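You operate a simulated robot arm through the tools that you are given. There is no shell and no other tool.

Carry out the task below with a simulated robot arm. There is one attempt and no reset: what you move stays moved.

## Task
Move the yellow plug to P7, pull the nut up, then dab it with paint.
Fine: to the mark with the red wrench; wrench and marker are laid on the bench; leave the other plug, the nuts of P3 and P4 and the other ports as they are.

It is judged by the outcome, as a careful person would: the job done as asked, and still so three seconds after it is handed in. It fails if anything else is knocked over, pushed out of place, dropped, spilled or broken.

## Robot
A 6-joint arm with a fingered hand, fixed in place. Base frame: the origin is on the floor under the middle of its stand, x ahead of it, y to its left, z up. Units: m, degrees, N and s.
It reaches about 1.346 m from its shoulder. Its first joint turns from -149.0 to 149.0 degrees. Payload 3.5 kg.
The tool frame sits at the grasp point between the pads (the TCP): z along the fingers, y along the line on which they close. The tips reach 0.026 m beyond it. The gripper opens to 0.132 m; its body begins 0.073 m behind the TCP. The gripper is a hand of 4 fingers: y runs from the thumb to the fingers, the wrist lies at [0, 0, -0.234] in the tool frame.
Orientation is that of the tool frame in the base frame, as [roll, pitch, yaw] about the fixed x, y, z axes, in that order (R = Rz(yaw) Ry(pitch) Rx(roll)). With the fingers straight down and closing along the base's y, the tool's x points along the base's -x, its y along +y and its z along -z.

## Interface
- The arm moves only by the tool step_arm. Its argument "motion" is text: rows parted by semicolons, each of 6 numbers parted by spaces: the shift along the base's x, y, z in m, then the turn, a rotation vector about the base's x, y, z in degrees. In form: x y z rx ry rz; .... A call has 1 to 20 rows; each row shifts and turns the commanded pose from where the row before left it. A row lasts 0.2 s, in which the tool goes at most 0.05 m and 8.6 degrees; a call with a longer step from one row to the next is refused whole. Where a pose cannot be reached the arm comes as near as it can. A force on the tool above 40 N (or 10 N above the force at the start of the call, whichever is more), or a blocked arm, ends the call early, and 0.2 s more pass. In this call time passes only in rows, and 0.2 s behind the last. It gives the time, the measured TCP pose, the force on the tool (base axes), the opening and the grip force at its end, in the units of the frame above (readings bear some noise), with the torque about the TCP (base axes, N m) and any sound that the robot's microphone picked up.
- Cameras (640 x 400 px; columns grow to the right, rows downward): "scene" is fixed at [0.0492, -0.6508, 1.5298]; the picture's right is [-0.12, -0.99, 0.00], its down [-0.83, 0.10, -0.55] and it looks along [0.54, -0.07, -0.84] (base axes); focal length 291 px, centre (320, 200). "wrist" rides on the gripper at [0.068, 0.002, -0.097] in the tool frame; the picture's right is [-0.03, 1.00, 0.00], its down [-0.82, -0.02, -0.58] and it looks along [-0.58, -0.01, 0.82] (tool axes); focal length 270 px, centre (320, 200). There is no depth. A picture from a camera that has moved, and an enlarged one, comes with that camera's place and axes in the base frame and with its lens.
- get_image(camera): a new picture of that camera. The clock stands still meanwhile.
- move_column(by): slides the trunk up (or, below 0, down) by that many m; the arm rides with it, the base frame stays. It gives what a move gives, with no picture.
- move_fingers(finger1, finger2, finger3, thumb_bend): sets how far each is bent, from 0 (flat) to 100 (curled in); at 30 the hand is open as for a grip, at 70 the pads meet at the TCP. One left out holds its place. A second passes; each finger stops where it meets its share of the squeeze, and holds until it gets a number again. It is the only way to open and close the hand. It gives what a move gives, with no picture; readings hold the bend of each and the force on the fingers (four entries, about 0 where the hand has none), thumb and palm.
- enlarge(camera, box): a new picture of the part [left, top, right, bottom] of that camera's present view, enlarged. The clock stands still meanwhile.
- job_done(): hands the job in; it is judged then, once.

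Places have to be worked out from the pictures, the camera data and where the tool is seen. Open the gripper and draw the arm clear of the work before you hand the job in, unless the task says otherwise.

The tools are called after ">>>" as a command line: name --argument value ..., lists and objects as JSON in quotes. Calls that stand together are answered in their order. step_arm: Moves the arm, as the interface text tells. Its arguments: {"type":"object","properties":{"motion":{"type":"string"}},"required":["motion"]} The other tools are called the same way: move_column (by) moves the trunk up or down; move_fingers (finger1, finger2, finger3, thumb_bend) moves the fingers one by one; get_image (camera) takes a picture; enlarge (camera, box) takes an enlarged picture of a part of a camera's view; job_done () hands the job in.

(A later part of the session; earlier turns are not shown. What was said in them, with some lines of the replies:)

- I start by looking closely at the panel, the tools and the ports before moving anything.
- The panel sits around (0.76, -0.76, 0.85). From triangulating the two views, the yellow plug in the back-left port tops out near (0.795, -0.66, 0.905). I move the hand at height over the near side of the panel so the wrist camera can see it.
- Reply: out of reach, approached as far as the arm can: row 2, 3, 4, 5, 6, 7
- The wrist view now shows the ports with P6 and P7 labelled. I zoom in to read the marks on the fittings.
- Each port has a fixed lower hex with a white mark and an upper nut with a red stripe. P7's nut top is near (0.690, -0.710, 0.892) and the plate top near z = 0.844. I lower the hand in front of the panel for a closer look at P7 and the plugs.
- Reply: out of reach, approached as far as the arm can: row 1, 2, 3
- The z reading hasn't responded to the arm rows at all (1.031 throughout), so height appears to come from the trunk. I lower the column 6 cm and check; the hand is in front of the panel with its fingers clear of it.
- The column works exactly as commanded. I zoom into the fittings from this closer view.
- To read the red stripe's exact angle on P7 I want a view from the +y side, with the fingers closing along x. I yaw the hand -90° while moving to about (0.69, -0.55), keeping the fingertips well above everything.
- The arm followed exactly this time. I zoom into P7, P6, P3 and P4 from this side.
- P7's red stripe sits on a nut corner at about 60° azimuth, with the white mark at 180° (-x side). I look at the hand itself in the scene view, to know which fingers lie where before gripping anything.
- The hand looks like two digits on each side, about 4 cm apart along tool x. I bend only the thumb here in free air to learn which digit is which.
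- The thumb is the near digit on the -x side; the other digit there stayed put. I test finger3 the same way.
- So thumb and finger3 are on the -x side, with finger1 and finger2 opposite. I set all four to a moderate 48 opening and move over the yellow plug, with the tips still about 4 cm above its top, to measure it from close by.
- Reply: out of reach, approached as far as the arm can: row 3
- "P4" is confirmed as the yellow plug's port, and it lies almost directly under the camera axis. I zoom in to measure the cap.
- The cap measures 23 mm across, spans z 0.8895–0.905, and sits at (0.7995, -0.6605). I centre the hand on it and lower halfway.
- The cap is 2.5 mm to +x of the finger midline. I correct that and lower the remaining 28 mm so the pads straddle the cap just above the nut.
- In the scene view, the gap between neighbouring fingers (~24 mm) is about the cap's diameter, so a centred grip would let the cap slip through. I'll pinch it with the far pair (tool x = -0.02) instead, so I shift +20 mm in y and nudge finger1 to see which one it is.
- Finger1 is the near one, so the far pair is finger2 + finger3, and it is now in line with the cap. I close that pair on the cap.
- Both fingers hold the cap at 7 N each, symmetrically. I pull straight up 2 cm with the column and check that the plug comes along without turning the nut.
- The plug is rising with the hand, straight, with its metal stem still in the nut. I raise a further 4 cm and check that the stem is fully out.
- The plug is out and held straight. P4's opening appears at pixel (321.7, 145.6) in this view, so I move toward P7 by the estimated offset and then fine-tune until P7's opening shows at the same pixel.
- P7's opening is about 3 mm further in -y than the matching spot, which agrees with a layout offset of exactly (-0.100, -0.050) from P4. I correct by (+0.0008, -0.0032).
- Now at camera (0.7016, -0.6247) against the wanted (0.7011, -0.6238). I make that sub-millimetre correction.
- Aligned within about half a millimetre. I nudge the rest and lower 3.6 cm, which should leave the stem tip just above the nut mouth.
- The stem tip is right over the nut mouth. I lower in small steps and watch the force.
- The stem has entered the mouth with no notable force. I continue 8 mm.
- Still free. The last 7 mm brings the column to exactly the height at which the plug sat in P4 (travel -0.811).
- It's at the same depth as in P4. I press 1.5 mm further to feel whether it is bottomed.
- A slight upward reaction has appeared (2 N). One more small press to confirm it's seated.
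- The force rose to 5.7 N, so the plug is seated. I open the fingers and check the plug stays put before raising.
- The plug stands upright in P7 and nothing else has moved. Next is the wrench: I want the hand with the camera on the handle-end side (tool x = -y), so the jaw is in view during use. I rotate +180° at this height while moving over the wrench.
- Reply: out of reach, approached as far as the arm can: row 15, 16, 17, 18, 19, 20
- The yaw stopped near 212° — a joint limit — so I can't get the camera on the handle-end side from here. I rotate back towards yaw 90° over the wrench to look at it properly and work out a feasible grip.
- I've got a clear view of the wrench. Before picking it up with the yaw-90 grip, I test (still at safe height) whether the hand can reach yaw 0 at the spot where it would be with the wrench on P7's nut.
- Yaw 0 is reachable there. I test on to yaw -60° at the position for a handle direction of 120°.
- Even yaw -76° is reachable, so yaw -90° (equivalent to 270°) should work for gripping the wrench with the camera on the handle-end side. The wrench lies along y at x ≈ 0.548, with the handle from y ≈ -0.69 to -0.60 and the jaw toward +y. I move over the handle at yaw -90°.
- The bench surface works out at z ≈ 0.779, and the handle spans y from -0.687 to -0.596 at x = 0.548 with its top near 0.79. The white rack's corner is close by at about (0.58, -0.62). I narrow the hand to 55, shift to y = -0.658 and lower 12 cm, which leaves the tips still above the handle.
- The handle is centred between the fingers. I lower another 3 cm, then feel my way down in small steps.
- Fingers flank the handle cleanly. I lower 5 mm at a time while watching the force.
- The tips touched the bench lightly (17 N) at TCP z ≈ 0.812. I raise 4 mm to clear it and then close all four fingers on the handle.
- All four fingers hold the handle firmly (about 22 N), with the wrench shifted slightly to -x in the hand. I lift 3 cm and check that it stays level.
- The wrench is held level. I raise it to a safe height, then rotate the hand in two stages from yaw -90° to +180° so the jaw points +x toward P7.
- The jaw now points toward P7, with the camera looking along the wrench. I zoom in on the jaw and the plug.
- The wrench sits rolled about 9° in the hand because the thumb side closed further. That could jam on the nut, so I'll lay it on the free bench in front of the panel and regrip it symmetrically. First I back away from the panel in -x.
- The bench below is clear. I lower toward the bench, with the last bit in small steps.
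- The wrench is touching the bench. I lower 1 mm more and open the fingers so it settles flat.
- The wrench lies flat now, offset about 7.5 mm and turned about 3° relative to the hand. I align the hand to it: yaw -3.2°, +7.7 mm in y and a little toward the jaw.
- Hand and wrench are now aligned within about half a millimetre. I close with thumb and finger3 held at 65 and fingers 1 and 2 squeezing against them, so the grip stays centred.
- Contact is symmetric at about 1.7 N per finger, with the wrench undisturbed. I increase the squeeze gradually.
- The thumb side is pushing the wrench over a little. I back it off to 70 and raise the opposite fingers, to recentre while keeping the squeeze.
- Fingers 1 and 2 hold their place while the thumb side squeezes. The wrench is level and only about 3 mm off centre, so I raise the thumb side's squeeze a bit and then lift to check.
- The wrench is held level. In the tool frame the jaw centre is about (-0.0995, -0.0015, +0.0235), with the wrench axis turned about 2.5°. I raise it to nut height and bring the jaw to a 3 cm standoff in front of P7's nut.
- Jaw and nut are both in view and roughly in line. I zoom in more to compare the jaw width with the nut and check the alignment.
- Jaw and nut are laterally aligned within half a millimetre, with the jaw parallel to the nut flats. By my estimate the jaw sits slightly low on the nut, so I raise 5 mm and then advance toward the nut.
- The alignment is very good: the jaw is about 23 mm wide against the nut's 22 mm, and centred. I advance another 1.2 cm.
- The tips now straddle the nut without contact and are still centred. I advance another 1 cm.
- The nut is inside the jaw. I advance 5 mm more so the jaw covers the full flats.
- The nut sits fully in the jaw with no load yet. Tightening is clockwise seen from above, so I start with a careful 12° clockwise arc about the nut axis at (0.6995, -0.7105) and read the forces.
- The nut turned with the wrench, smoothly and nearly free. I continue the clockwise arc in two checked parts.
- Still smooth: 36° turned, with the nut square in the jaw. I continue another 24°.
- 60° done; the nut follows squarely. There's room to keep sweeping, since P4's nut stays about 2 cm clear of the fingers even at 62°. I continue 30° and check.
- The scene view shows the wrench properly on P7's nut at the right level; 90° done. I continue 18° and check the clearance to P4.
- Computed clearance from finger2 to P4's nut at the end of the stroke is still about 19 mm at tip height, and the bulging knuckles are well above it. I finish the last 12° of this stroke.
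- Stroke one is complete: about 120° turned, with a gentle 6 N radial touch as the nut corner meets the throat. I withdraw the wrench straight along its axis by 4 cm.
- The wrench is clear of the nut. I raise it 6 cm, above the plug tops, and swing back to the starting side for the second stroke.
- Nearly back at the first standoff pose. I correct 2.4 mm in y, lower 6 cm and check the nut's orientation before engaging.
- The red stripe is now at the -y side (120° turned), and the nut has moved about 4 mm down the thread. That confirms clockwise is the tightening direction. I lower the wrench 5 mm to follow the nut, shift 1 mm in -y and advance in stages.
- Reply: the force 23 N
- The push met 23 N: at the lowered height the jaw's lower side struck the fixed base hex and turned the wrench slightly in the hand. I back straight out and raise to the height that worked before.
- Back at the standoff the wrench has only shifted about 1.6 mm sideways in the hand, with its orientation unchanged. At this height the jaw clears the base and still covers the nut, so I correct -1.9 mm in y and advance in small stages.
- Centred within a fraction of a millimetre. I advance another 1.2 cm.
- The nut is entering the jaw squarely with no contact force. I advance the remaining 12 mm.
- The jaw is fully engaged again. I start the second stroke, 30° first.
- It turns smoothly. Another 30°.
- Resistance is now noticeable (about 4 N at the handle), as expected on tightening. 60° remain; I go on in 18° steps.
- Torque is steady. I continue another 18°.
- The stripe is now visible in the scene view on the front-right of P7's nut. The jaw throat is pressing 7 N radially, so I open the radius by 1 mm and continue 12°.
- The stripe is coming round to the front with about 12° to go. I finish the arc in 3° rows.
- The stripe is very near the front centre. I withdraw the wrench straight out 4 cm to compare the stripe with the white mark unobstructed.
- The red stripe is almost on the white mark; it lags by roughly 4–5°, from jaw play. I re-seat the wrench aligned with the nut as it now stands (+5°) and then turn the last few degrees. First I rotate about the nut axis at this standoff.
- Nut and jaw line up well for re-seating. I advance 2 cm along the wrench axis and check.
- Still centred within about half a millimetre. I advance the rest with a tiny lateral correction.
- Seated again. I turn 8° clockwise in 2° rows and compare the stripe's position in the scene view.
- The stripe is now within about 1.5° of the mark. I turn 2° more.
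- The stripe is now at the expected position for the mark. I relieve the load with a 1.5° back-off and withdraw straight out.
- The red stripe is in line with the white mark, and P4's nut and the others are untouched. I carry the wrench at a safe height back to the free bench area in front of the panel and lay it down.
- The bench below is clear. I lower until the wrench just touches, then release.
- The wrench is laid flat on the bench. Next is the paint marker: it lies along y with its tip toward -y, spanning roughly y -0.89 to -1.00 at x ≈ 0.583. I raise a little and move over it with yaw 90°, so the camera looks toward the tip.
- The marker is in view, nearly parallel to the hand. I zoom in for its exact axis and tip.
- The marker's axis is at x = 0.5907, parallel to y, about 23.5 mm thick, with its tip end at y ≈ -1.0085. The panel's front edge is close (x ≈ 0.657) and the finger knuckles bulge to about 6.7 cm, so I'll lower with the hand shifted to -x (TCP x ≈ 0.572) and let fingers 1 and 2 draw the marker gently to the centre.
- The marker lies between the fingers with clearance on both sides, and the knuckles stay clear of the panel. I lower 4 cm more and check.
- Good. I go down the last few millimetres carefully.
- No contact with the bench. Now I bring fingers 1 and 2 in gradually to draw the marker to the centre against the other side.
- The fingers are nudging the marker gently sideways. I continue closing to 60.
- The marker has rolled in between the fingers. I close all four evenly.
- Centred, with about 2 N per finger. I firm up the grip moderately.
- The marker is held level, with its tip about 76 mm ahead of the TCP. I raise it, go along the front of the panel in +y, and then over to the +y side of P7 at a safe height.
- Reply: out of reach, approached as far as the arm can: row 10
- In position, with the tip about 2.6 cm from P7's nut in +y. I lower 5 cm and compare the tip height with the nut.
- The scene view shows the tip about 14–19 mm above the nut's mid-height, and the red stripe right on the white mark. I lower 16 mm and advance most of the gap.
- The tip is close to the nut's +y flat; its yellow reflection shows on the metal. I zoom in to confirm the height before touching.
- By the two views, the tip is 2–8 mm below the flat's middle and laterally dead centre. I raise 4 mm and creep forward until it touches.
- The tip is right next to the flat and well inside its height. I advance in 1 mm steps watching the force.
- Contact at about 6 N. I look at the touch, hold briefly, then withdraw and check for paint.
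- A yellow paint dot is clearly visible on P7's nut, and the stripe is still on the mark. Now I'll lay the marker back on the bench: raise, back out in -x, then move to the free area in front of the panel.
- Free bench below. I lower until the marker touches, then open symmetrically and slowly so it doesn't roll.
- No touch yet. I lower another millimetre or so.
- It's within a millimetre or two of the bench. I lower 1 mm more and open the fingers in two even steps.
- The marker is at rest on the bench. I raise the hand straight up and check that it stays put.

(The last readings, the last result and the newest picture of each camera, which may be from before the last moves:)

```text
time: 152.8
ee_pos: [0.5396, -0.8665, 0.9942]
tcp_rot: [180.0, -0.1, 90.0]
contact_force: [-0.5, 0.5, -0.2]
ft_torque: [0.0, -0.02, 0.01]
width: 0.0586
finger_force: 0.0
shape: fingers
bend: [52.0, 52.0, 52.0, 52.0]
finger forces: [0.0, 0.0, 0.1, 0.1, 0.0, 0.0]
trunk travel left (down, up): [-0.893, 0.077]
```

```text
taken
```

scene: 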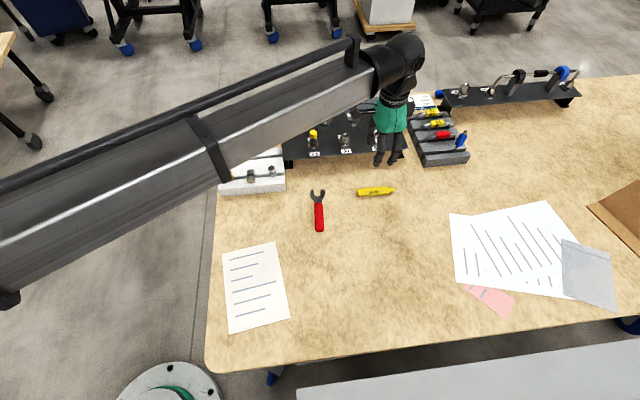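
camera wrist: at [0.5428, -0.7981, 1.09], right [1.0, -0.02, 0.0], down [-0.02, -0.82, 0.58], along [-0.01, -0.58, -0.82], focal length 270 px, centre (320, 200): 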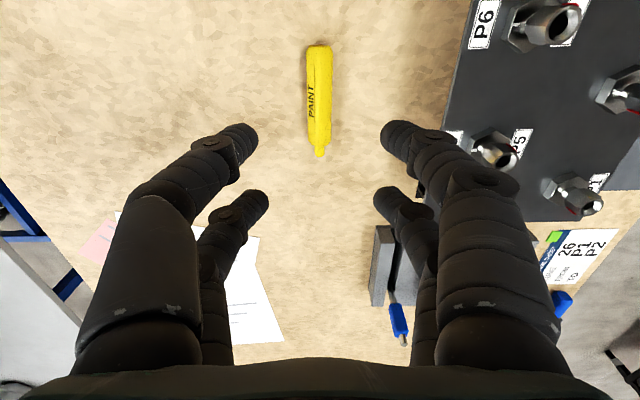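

Both tools are lying on the bench. I move the arm clear, back toward its starting area, open the hand and check everything once more.

>>> step_arm --motion "0 0.02 0 0 0 0; 0 0.04 0 0 0 5; 0 0.045 0 0 0 8; 0 0.045 0 0 0 8; 0 0.045 0 0 0 8; 0 0.045 0 0 0 8; 0 0.045 0 0 0 8; 0 0.045 0 0 0 8; 0 0.045 0 0 0 8; 0 0.045 0 0 0 8; 0 0.04 0 0 0 8; 0 0.03 0 0 0 6; 0 0 0 0 0 0"

>>> move_fingers --finger1 30 --finger2 30 --finger3 30 --thumb_bend 30

>>> get_image --camera "scene"

>>> enlarge --camera "scene" --box '[220, 90, 420, 215]'

>>> enlarge --camera "scene" --box '[302, 130, 332, 160]'

>>> enlarge --camera "scene" --box '[270, 95, 410, 165]'

```text
time: 155.6
ee_pos: [0.5417, -0.3802, 0.9939]
tcp_rot: [180.0, -0.1, 173.3]
contact_force: [0.2, -0.2, 1.1]
ft_torque: [0.0, -0.01, 0.01]
width: 0.059
finger_force: 0.0
shape: fingers
bend: [52.0, 52.0, 52.0, 52.0]
finger forces: [0.1, 0.0, 0.0, 0.0, 0.0, 0.0]
trunk travel left (down, up): [-0.893, 0.077]
```

```text
time: 156.6
ee_pos: [0.5419, -0.3791, 0.9942]
tcp_rot: [180.0, -0.1, 173.1]
contact_force: [0.4, -0.7, 0.0]
ft_torque: [0.01, 0.0, 0.01]
width: 0.1326
finger_force: 0.2
shape: fingers
bend: [30.0, 30.0, 30.0, 30.0]
finger forces: [0.0, 0.0, 0.1, 0.1, 0.1, 0.1]
trunk travel left (down, up): [-0.893, 0.077]
```

```text
taken
```

scene: 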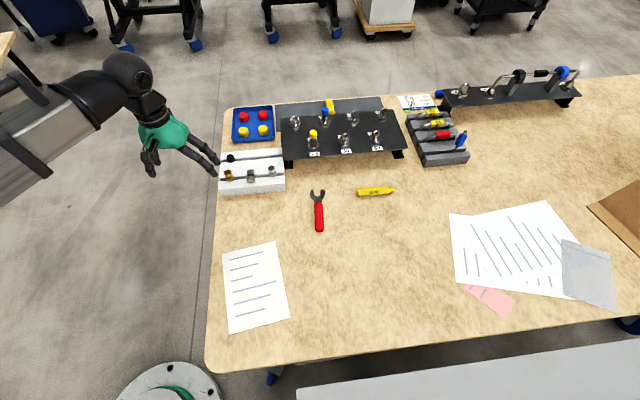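

```text
3.20 times, centred on (320, 152) of scene
camera zoom: at [0.0492, -0.6508, 1.5298], right [-0.12, -0.99, 0.0], down [-0.83, 0.1, -0.55], along [0.54, -0.07, -0.84], focal length 931 px, centre (320, 352)
```

zoom: 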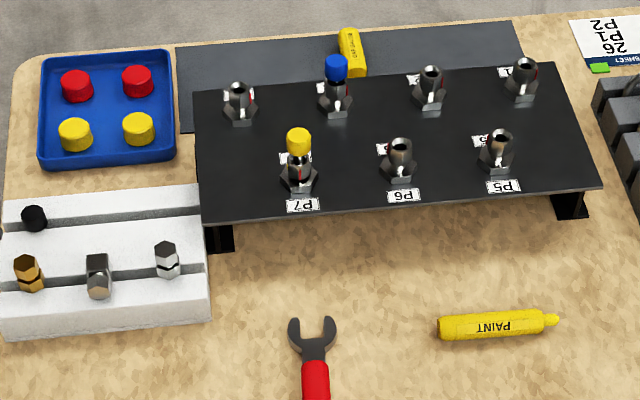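

```text
13.33 times, centred on (317, 145) of scene
camera zoom: at [0.0492, -0.6508, 1.5298], right [-0.12, -0.99, 0.0], down [-0.83, 0.1, -0.55], along [0.54, -0.07, -0.84], focal length 3879 px, centre (360, 933)
```

zoom: 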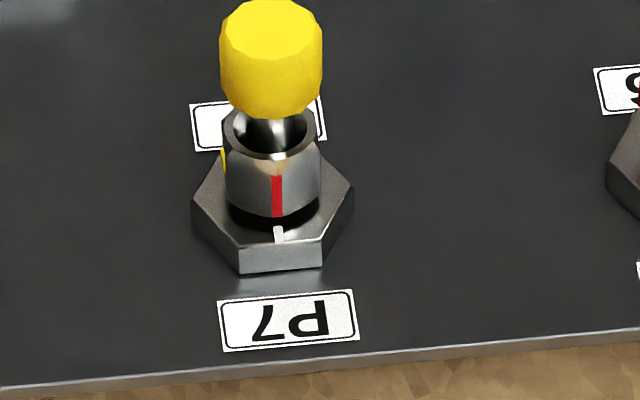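

```text
4.57 times, centred on (340, 130) of scene
camera zoom: at [0.0492, -0.6508, 1.5298], right [-0.12, -0.99, 0.0], down [-0.83, 0.1, -0.55], along [0.54, -0.07, -0.84], focal length 1330 px, centre (229, 520)
```

zoom: 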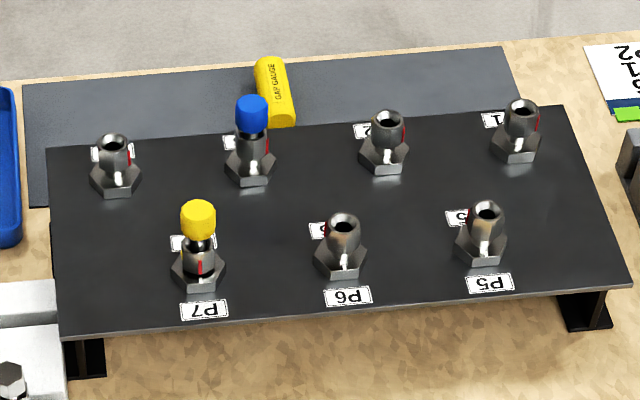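

Everything checks out:
- **Plug:** the yellow plug is seated in P7.
- **Nut:** its red stripe is in line with the white mark, and the paint dab is on the nut.
- **Left alone:** the blue plug, the nuts of P3 and P4, and the other ports look unchanged.
- **Tools and arm:** the wrench and marker lie on the bench, and the open hand is clear of the work.

I hand the job in.

>>> job_done

```text
The job is handed in.
```

The job is done and handed in, with everything still in place at my last look before handing in.

- **Plug:** the yellow plug came out of P4 and is pushed fully home in P7.
- **Nut:** I tightened P7's nut clockwise with the red wrench, about two thirds of a turn. Its red stripe now lines up with the white mark to within about a degree.
- **Paint:** there is a yellow dab on the side of P7's nut.
- **Tools:** the wrench and paint marker are lying on the bench in front of the panel. Neither is where it started.
- **Left alone:** the blue plug in P3, the nuts of P3 and P4, and the other ports look unchanged in the final views.

Before the second turn, the wrench jaw bumped P7's fixed lower hex at about 23 N because I had set it too low. I backed off and raised it, and saw no damage or movement. The bump only shifted the wrench slightly in the hand.
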